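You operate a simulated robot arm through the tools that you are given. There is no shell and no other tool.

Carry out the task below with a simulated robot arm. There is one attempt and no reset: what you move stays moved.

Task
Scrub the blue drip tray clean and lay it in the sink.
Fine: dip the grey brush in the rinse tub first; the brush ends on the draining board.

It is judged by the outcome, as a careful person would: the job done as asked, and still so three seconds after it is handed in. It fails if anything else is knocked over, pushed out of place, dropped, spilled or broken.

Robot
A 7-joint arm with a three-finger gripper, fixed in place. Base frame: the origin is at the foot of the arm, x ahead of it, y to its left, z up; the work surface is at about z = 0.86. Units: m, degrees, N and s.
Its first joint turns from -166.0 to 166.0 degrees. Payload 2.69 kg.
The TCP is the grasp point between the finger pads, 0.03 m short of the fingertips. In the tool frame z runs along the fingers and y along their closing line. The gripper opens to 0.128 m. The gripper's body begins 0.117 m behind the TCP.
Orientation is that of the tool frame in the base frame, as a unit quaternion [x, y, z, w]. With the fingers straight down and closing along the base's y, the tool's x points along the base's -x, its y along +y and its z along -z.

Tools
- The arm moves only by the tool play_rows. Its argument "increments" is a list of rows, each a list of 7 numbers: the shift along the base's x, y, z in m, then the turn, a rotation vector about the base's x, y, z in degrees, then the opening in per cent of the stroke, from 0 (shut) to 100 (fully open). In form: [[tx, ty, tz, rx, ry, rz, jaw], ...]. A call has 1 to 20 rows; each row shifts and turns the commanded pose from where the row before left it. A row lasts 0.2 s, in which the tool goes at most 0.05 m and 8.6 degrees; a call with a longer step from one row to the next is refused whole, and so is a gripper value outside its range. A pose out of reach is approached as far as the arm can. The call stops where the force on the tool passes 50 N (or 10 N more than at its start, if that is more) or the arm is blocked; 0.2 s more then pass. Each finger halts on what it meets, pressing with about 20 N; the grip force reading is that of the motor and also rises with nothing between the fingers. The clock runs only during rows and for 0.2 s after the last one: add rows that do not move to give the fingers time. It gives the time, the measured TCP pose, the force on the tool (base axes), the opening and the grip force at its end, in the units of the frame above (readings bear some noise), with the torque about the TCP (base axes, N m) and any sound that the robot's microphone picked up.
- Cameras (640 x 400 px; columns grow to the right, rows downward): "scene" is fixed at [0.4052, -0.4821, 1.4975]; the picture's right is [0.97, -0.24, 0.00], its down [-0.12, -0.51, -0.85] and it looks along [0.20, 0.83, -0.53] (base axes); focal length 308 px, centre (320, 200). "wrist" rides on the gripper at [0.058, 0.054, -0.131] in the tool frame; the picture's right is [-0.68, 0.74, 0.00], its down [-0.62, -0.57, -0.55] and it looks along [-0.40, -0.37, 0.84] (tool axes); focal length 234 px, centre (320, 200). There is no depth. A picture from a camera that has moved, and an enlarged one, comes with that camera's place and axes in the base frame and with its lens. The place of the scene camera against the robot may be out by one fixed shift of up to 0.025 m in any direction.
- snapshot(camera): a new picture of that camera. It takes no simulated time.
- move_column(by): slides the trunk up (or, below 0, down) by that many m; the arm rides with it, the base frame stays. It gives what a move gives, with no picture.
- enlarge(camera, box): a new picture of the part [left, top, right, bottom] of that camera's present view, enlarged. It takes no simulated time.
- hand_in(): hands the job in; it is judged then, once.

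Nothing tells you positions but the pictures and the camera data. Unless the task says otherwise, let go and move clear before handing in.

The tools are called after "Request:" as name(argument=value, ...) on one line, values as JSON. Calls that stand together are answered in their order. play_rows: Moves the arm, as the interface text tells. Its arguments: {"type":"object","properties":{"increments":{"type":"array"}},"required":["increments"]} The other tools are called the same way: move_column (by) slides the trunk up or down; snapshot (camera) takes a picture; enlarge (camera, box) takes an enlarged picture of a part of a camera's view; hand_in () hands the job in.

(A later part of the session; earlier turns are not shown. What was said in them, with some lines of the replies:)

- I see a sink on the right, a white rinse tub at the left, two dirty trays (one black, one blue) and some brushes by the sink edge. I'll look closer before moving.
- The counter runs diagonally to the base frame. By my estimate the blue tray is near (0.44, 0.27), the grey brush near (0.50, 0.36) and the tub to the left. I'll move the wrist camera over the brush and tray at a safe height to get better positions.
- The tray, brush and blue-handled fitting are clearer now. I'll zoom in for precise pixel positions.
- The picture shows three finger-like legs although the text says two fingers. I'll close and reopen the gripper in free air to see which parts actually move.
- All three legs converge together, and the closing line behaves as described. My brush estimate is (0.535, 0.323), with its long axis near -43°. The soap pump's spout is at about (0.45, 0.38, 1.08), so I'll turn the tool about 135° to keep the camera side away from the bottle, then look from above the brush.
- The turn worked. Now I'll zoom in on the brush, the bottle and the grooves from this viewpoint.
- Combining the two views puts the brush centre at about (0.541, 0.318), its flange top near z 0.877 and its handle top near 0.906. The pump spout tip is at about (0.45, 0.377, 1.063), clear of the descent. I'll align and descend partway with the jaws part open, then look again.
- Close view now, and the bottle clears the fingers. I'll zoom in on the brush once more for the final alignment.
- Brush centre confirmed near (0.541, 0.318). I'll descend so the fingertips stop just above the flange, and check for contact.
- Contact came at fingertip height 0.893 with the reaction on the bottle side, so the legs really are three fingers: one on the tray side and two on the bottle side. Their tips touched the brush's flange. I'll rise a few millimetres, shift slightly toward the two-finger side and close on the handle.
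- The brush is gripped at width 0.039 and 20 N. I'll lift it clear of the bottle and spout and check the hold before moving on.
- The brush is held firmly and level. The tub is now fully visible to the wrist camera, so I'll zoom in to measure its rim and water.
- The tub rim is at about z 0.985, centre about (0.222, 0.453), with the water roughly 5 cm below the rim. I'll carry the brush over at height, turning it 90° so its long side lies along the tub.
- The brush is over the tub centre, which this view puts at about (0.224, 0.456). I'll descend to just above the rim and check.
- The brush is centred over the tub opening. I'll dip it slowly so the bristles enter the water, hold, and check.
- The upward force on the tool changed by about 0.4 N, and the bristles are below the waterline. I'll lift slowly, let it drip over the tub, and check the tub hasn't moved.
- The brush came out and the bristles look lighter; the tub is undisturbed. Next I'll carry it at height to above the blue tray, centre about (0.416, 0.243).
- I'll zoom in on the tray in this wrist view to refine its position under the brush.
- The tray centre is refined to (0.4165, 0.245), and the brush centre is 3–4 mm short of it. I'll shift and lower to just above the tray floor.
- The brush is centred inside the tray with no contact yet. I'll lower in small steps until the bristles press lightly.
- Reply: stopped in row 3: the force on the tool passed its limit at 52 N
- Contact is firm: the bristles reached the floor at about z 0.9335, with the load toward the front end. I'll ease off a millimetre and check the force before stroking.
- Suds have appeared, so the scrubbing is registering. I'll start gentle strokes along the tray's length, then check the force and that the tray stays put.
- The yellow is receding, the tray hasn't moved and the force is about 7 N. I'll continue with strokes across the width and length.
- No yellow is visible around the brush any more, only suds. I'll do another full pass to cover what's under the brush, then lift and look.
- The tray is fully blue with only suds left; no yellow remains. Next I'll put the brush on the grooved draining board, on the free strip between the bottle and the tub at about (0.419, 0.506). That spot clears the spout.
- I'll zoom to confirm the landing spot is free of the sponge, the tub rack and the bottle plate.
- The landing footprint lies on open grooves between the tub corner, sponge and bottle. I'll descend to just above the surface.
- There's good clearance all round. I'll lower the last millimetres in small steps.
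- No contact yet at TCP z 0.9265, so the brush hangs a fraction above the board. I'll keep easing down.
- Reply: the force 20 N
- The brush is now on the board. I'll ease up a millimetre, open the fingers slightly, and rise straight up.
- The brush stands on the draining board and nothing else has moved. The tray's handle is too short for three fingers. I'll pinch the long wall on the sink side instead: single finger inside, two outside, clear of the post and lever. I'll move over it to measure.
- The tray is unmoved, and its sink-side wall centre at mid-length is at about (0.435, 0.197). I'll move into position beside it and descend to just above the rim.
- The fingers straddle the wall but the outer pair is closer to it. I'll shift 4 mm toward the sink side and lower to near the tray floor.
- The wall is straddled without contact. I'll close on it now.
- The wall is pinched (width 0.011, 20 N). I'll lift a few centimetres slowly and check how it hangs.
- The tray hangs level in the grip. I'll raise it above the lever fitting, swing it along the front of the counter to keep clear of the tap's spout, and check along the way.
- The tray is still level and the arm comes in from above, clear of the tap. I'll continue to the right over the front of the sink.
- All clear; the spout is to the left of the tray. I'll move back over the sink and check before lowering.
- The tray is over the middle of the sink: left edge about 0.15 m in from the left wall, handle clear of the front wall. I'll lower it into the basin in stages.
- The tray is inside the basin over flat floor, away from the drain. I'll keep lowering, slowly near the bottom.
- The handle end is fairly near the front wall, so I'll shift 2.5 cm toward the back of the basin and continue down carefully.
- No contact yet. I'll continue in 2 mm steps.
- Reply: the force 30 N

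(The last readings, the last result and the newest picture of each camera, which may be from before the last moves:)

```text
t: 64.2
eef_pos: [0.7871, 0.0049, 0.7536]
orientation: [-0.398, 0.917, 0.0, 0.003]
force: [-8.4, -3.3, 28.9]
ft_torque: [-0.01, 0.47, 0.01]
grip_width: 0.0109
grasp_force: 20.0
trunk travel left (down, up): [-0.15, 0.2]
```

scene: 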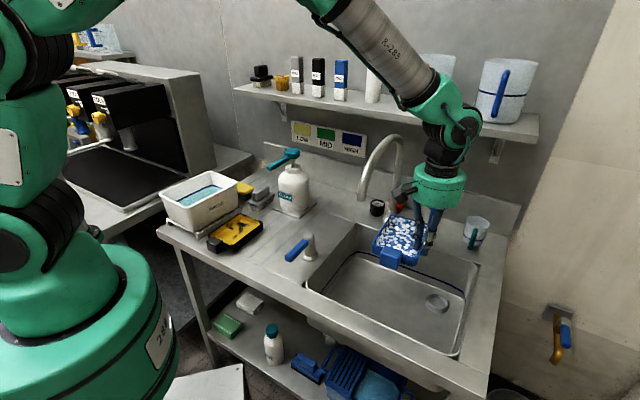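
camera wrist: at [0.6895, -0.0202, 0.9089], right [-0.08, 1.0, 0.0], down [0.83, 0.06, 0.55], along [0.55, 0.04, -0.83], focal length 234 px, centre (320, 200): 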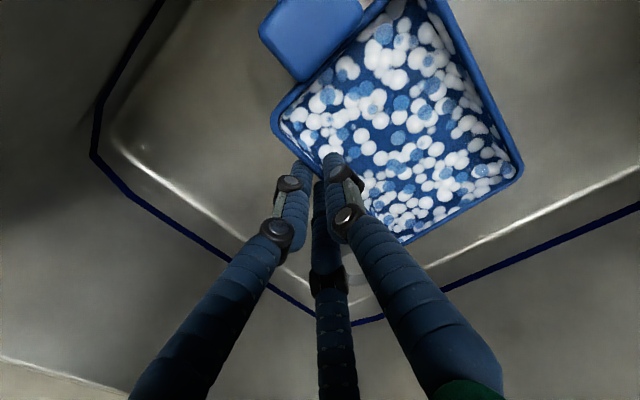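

The tray has touched the basin floor at TCP z 0.754, i.e. floor at about 0.711. I'll ease up 1.5 mm, open, and look before rising.

Request:
play_rows(increments=[[0, 0, 0.0015, 0, 0, 0, 0], [0, 0, 0, 0, 0, 0, 12], [0, 0, 0, 0, 0, 0, 20], [0, 0, 0, 0, 0, 0, 30], [0, 0, 0, 0, 0, 0, 30], [0, 0, 0, 0, 0, 0, 30]])

Request:
snapshot(camera="wrist")

Request:
enlarge(camera="scene", box=[350, 200, 470, 340])

```text
t: 65.6
eef_pos: [0.7877, 0.0045, 0.7522]
orientation: [-0.398, 0.917, 0.001, 0.001]
force: [0.8, 0.6, 0.5]
ft_torque: [-0.03, -0.01, 0.01]
grip_width: 0.0386
grasp_force: 0.0
trunk travel left (down, up): [-0.15, 0.2]
```

```text
taken
camera wrist: at [0.7083, -0.0027, 0.8842], right [-0.08, 1.0, 0.0], down [0.83, 0.06, 0.55], along [0.55, 0.04, -0.83], focal length 234 px, centre (320, 200)
```

wrist: 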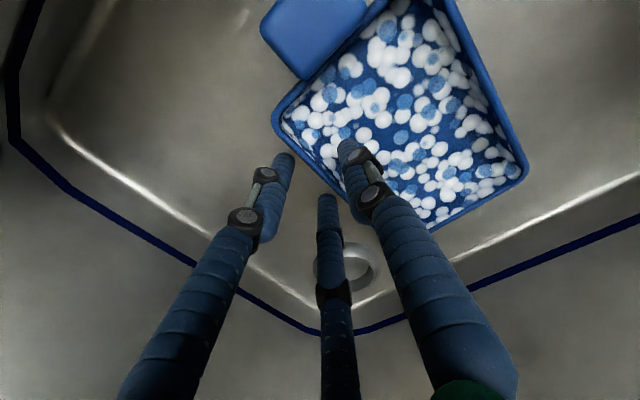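

```text
2.86 times, centred on (410, 270) of scene
camera zoom: at [0.4052, -0.4821, 1.4975], right [0.97, -0.24, 0.0], down [-0.12, -0.51, -0.85], along [0.2, 0.83, -0.53], focal length 881 px, centre (63, 0)
```

zoom: 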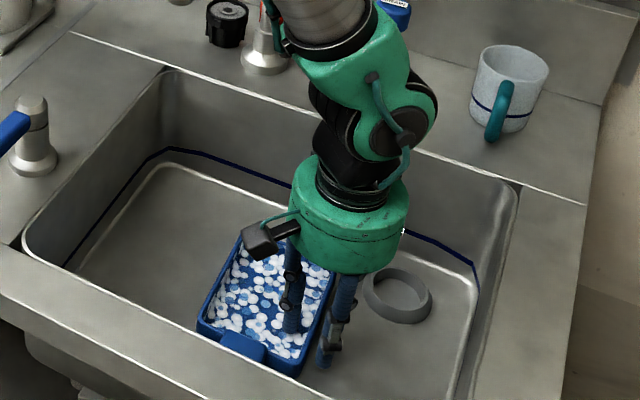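

The fingers are clear of the wall on both sides and the tray sits flat. I'll rise straight up out of the basin.

Request:
play_rows(increments=[[0, 0, 0.01, 0, 0, 0, 30], [0, 0, 0.02, 0, 0, 0, 30], [0, 0, 0.04, 0, 0, 0, 30], [0, 0, 0.045, 0, 0, 0, 30], [0, 0, 0.045, 0, 0, 0, 30], [0, 0, 0.045, 0, 0, 0, 30], [0, 0, 0.045, 0, 0, 0, 30], [0, 0, 0.045, 0, 0, 0, 30], [0, 0, 0.045, 0, 0, 0, 30], [-0.028, -0.0285, 0, 0, 0, 0, 30], [-0.028, -0.0285, 0, 0, 0, 0, 30], [-0.028, -0.0285, 0, 0, 0, 0, 30], [-0.028, -0.0285, 0, 0, 0, 0, 30], [-0.028, -0.0285, 0, 0, 0, 0, 30], [0, 0, 0, 0, 0, 0, 30]])

Request:
snapshot(camera="wrist")

Request:
snapshot(camera="scene")

```text
t: 68.8
eef_pos: [0.6464, -0.1393, 1.0915]
orientation: [-0.398, 0.917, 0.0, 0.002]
force: [0.1, -0.9, -0.6]
ft_torque: [0.03, -0.05, -0.05]
grip_width: 0.0382
grasp_force: 0.1
trunk travel left (down, up): [-0.15, 0.2]
```

```text
taken
camera wrist: at [0.5659, -0.1466, 1.2224], right [-0.08, 1.0, 0.0], down [0.83, 0.06, 0.55], along [0.55, 0.04, -0.83], focal length 234 px, centre (320, 200)
```

wrist: 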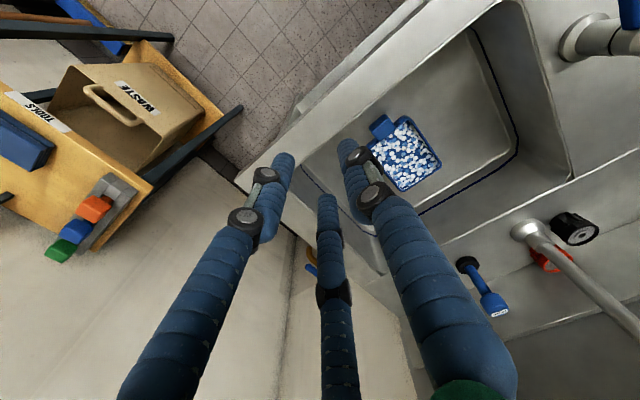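

```text
taken
```

scene: 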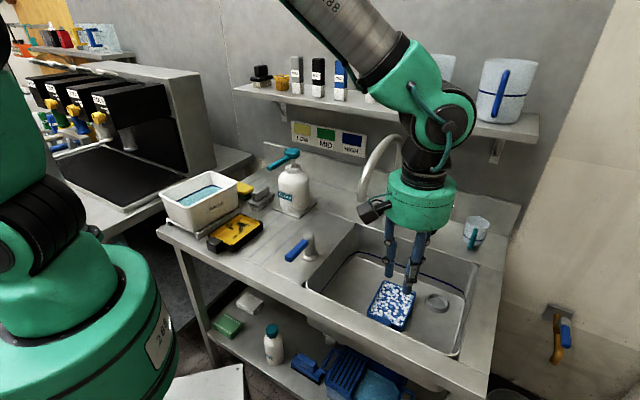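

The tray lies in the sink and the arm is clear. I'll check the tray, the brush and the surroundings once more up close.

Request:
enlarge(camera="wrist", box=[350, 90, 470, 210])

Request:
enlarge(camera="scene", box=[150, 130, 330, 270])

Request:
enlarge(camera="scene", box=[350, 250, 470, 350])

```text
3.33 times, centred on (410, 150) of wrist
camera zoom: at [0.5659, -0.1466, 1.2224], right [-0.08, 1.0, 0.0], down [0.83, 0.06, 0.55], along [0.55, 0.04, -0.83], focal length 781 px, centre (20, 367)
```

zoom: 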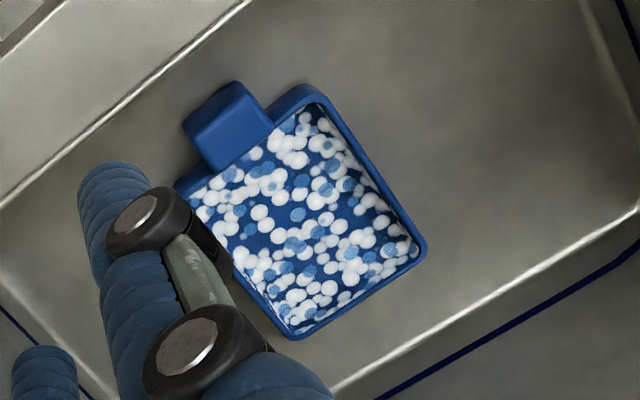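

```text
2.86 times, centred on (240, 200) of scene
camera zoom: at [0.4052, -0.4821, 1.4975], right [0.97, -0.24, 0.0], down [-0.12, -0.51, -0.85], along [0.2, 0.83, -0.53], focal length 881 px, centre (549, 200)
```

zoom: 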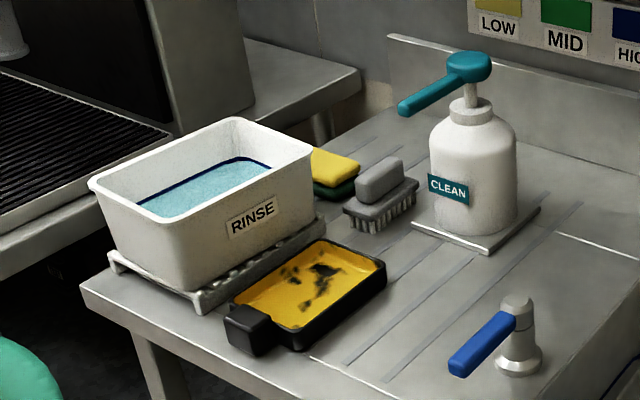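

```text
4.00 times, centred on (410, 300) of scene
camera zoom: at [0.4052, -0.4821, 1.4975], right [0.97, -0.24, 0.0], down [-0.12, -0.51, -0.85], along [0.2, 0.83, -0.53], focal length 1234 px, centre (-40, -200)
```

zoom: 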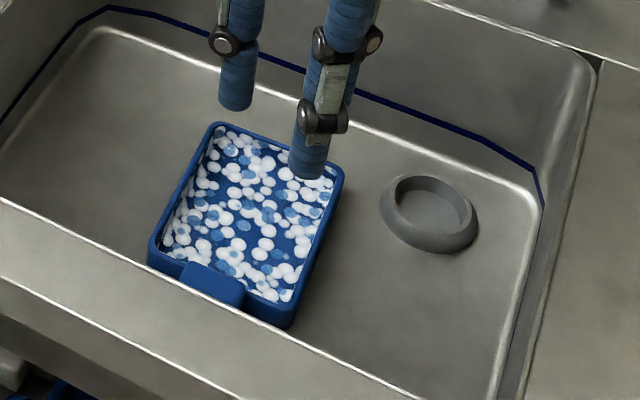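

The blue tray lies flat in the sink with no yellow grime left, only suds. The grey brush stands on the draining board, everything else is where it was, and the gripper is empty and clear. I'm handing the job in.

Request:
hand_in()

```text
The job is handed in.
```

The blue drip tray is scrubbed and lying flat in the sink. The yellow grime is gone, but suds are still in it because I didn't rinse it.

- **Brush:** I dipped the grey brush in the rinse tub before scrubbing. It is now standing on the draining board, between the rinse tub and the soap bottle.
- **Surroundings:** In the last pictures, the tub, the black tray, the soap bottle, the sponge and the blue-handled fitting were all where they started. Nothing looked knocked over or spilled.
- **Gripper:** The pictures and the first contact showed three fingers, not the two described. I picked the tray up by its sink-side wall because the handle looked too short for three fingers.

The arm was empty and clear of the sink when I handed the job in. The hand-in was accepted, but no verdict came back.
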